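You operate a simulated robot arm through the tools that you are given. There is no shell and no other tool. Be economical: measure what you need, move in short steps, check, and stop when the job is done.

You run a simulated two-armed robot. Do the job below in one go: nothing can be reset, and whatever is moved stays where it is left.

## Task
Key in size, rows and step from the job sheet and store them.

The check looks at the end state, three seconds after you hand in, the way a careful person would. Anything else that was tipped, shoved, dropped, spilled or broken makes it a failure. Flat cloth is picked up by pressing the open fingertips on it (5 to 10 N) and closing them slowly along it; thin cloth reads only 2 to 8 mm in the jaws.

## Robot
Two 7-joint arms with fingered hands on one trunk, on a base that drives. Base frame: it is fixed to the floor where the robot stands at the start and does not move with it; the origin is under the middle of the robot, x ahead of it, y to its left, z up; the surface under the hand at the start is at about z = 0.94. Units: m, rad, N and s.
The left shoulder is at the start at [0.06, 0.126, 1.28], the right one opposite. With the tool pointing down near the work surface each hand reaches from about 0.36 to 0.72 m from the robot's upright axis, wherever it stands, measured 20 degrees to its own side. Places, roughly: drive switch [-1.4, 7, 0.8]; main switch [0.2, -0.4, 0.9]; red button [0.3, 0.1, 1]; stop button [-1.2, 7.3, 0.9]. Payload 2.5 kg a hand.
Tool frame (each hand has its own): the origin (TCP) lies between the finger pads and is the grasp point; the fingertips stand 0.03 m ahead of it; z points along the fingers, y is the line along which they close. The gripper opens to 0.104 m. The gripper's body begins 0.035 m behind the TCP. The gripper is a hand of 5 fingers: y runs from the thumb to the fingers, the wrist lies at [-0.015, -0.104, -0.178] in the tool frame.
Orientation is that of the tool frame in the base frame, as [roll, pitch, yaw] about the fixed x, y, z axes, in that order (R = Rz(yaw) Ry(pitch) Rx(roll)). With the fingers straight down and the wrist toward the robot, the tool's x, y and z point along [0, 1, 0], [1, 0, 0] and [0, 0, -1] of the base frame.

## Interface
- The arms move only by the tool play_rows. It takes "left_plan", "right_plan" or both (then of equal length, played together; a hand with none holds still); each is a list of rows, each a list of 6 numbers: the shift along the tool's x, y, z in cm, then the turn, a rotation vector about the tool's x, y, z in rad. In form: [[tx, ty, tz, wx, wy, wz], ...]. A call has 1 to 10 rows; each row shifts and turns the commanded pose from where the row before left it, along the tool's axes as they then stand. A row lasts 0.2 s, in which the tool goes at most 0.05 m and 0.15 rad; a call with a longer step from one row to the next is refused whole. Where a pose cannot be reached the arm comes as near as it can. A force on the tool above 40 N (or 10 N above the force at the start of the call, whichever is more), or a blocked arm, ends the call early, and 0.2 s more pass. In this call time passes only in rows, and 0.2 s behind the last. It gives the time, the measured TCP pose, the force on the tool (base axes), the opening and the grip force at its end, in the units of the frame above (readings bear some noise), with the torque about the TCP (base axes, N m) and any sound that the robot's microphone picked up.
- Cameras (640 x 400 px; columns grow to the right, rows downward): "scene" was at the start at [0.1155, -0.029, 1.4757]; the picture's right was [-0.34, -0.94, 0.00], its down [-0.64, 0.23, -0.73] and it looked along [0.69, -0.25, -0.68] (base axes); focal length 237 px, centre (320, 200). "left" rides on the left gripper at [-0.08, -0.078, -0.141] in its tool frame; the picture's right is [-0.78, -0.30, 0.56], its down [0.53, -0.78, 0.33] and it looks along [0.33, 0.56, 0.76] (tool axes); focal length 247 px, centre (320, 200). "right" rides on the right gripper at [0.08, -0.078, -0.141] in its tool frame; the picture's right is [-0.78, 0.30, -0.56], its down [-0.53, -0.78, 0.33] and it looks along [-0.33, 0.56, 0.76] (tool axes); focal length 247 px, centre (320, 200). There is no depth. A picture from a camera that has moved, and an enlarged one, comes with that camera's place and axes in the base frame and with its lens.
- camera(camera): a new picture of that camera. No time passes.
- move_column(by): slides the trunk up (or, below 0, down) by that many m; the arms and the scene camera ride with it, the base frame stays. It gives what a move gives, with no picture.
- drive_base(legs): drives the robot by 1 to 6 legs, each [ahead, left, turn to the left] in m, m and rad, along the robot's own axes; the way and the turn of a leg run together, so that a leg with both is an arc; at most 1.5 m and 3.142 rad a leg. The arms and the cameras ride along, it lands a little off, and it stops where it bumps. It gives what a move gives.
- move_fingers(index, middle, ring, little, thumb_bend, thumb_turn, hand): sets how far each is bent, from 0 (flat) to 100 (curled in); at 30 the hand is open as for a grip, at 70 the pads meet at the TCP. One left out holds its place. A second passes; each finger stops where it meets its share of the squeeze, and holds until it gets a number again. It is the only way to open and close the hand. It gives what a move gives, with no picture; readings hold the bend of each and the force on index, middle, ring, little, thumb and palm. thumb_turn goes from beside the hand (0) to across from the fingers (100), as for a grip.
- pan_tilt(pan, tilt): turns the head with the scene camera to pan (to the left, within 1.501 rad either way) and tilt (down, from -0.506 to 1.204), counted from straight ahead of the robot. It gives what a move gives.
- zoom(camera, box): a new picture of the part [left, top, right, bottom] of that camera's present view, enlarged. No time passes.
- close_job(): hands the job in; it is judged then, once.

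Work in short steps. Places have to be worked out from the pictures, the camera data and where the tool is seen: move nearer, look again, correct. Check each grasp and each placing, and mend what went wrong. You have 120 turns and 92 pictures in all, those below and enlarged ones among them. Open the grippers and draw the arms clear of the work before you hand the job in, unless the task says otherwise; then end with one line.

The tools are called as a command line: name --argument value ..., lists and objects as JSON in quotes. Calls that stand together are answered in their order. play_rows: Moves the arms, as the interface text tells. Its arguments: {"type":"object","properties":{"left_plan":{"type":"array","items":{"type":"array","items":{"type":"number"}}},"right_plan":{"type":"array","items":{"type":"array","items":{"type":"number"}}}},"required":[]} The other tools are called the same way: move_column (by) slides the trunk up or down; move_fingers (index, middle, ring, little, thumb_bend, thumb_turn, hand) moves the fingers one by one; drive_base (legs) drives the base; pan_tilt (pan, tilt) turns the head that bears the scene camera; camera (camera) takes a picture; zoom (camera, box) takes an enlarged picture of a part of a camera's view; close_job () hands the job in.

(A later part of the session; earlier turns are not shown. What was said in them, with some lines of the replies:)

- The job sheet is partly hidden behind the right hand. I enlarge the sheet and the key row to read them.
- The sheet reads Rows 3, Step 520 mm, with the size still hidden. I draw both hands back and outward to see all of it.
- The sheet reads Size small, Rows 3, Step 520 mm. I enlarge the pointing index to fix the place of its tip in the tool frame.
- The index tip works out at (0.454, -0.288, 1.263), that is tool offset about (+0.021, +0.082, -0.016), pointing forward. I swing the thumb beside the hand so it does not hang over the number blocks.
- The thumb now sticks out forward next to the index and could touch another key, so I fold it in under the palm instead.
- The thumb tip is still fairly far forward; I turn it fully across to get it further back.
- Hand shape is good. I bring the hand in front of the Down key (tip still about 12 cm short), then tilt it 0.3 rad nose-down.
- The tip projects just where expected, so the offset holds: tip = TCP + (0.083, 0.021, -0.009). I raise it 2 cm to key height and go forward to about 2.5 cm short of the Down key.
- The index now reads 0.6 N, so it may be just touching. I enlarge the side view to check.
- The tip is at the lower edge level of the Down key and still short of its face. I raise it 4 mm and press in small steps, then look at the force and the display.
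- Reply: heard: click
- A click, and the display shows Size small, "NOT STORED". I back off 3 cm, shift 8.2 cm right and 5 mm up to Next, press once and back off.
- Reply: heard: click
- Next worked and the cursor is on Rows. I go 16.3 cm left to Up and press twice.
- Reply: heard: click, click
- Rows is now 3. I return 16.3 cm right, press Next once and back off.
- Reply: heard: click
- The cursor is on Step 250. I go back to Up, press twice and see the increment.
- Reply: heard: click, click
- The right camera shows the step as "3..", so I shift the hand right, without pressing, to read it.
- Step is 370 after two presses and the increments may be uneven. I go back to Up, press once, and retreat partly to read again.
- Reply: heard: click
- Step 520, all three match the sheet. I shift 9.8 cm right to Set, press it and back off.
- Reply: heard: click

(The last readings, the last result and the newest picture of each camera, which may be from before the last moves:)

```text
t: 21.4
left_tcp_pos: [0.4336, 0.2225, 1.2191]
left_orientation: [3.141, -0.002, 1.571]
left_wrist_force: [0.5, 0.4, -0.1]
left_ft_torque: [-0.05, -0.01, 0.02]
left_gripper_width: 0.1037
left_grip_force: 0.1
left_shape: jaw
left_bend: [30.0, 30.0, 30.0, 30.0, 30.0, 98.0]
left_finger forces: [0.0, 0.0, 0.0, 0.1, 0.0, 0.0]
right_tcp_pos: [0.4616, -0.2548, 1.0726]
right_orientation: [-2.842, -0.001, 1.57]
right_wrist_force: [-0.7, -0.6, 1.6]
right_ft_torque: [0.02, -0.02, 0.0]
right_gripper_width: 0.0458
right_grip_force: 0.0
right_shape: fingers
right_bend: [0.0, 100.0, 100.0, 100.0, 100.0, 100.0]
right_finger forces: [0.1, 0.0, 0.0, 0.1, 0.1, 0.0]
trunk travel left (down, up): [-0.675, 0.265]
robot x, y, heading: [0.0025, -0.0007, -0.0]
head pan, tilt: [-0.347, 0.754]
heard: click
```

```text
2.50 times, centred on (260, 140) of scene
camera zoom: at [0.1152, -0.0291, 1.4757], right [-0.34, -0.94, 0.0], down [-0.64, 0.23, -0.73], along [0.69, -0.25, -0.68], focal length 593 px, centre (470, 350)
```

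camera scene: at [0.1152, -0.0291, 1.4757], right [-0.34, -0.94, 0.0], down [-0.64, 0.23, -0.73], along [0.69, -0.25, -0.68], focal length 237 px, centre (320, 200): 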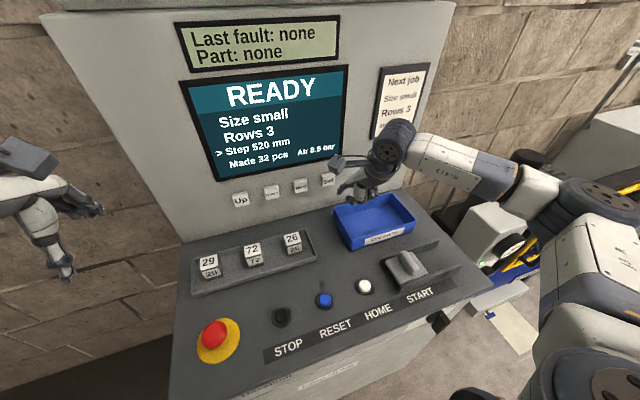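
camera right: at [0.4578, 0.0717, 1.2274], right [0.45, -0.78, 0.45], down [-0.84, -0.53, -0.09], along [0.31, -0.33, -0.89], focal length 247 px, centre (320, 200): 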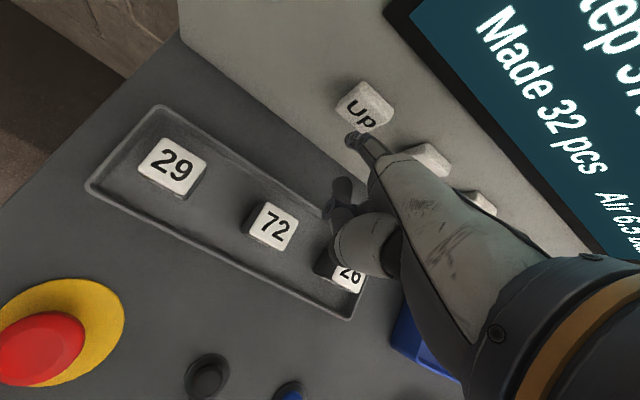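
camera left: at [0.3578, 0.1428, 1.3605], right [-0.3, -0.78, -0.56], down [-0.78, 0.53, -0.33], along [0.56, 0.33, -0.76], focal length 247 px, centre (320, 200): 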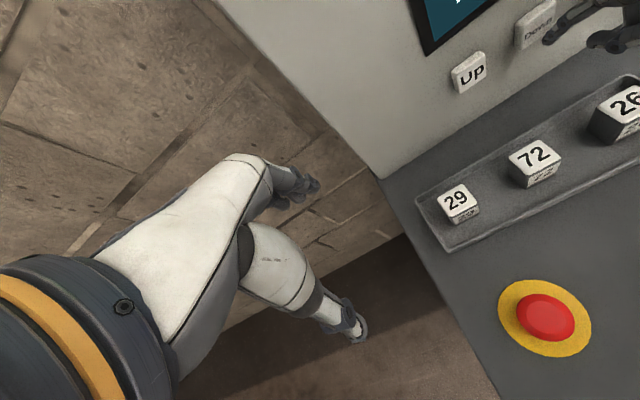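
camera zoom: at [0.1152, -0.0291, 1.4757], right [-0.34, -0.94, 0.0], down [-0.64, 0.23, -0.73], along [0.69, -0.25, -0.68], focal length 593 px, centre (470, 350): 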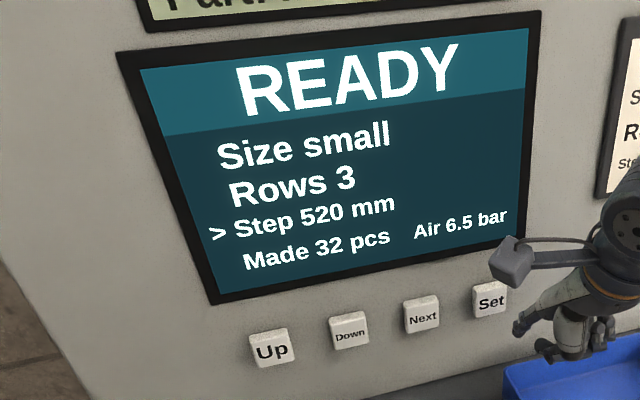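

READY again with small / 3 / 520, so the values are stored and nothing was disturbed. I draw the right hand up and back, then open it.

play_rows --right_plan '[[0, -3, -2.5, 0, 0, 0], [0, -3, -2.5, 0, 0, 0], [0, -2, -4, 0, 0, 0], [-2, 0, -4, 0, 0, 0], [-2, 0, -4, 0, 0, 0]]'

move_fingers --hand "right" --index 30 --middle 30 --ring 30 --little 30 --thumb_bend 30

camera --camera "scene"

```text
t: 22.6
left_tcp_pos: [0.4352, 0.2225, 1.2182]
left_orientation: [3.142, 0.0, 1.571]
left_wrist_force: [0.1, -0.5, 0.1]
left_ft_torque: [0.01, 0.01, -0.02]
left_gripper_width: 0.1037
left_grip_force: 0.1
left_shape: jaw
left_bend: [30.0, 30.0, 30.0, 30.0, 30.0, 98.0]
left_finger forces: [0.0, 0.0, 0.0, 0.0, 0.0, 0.0]
right_tcp_pos: [0.4333, -0.2942, 1.2607]
right_orientation: [-2.842, 0.0, 1.57]
right_wrist_force: [-0.8, 0.6, -0.3]
right_ft_torque: [-0.03, 0.01, 0.02]
right_gripper_width: 0.0453
right_grip_force: 0.1
right_shape: fingers
right_bend: [0.0, 100.0, 100.0, 100.0, 100.0, 100.0]
right_finger forces: [0.1, 0.0, 0.1, 0.0, 0.0, 0.0]
trunk travel left (down, up): [-0.675, 0.265]
robot x, y, heading: [-0.0028, 0.0036, -0.0]
head pan, tilt: [-0.347, 0.754]
```

```text
t: 23.6
left_tcp_pos: [0.4335, 0.2227, 1.2173]
left_orientation: [3.142, 0.0, 1.572]
left_wrist_force: [0.4, -0.6, 0.1]
left_ft_torque: [0.04, -0.01, 0.0]
left_gripper_width: 0.1037
left_grip_force: 0.1
left_shape: jaw
left_bend: [30.0, 30.0, 30.0, 30.0, 30.0, 98.0]
left_finger forces: [0.0, 0.0, 0.0, 0.0, 0.1, 0.0]
right_tcp_pos: [0.4328, -0.2934, 1.2605]
right_orientation: [-2.84, 0.001, 1.571]
right_wrist_force: [0.4, -0.3, -0.4]
right_ft_torque: [0.0, -0.02, 0.01]
right_gripper_width: 0.1029
right_grip_force: 0.0
right_shape: fingers
right_bend: [30.0, 30.0, 30.0, 30.0, 30.0, 98.0]
right_finger forces: [0.0, 0.0, 0.0, 0.0, 0.1, 0.1]
trunk travel left (down, up): [-0.675, 0.265]
robot x, y, heading: [0.0007, -0.0012, -0.003]
head pan, tilt: [-0.347, 0.754]
```

```text
57 pictures are left
camera scene: at [0.1155, -0.0291, 1.4757], right [-0.34, -0.94, 0.0], down [-0.64, 0.23, -0.73], along [0.69, -0.25, -0.68], focal length 237 px, centre (320, 200)
```

scene: 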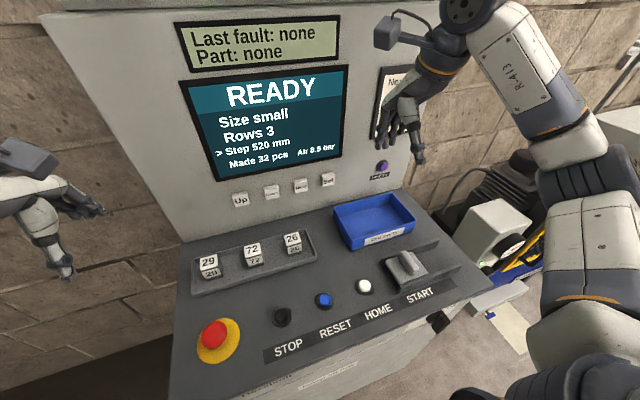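

The values are stored, both hands are open and clear of the panel, and everything else is untouched. I hand the job in.

close_job

```text
The job is handed in.
```

I keyed in size small, rows 3 and step 520 mm from the job sheet and stored them with Set; the display shows READY with those values, and the job is handed in.
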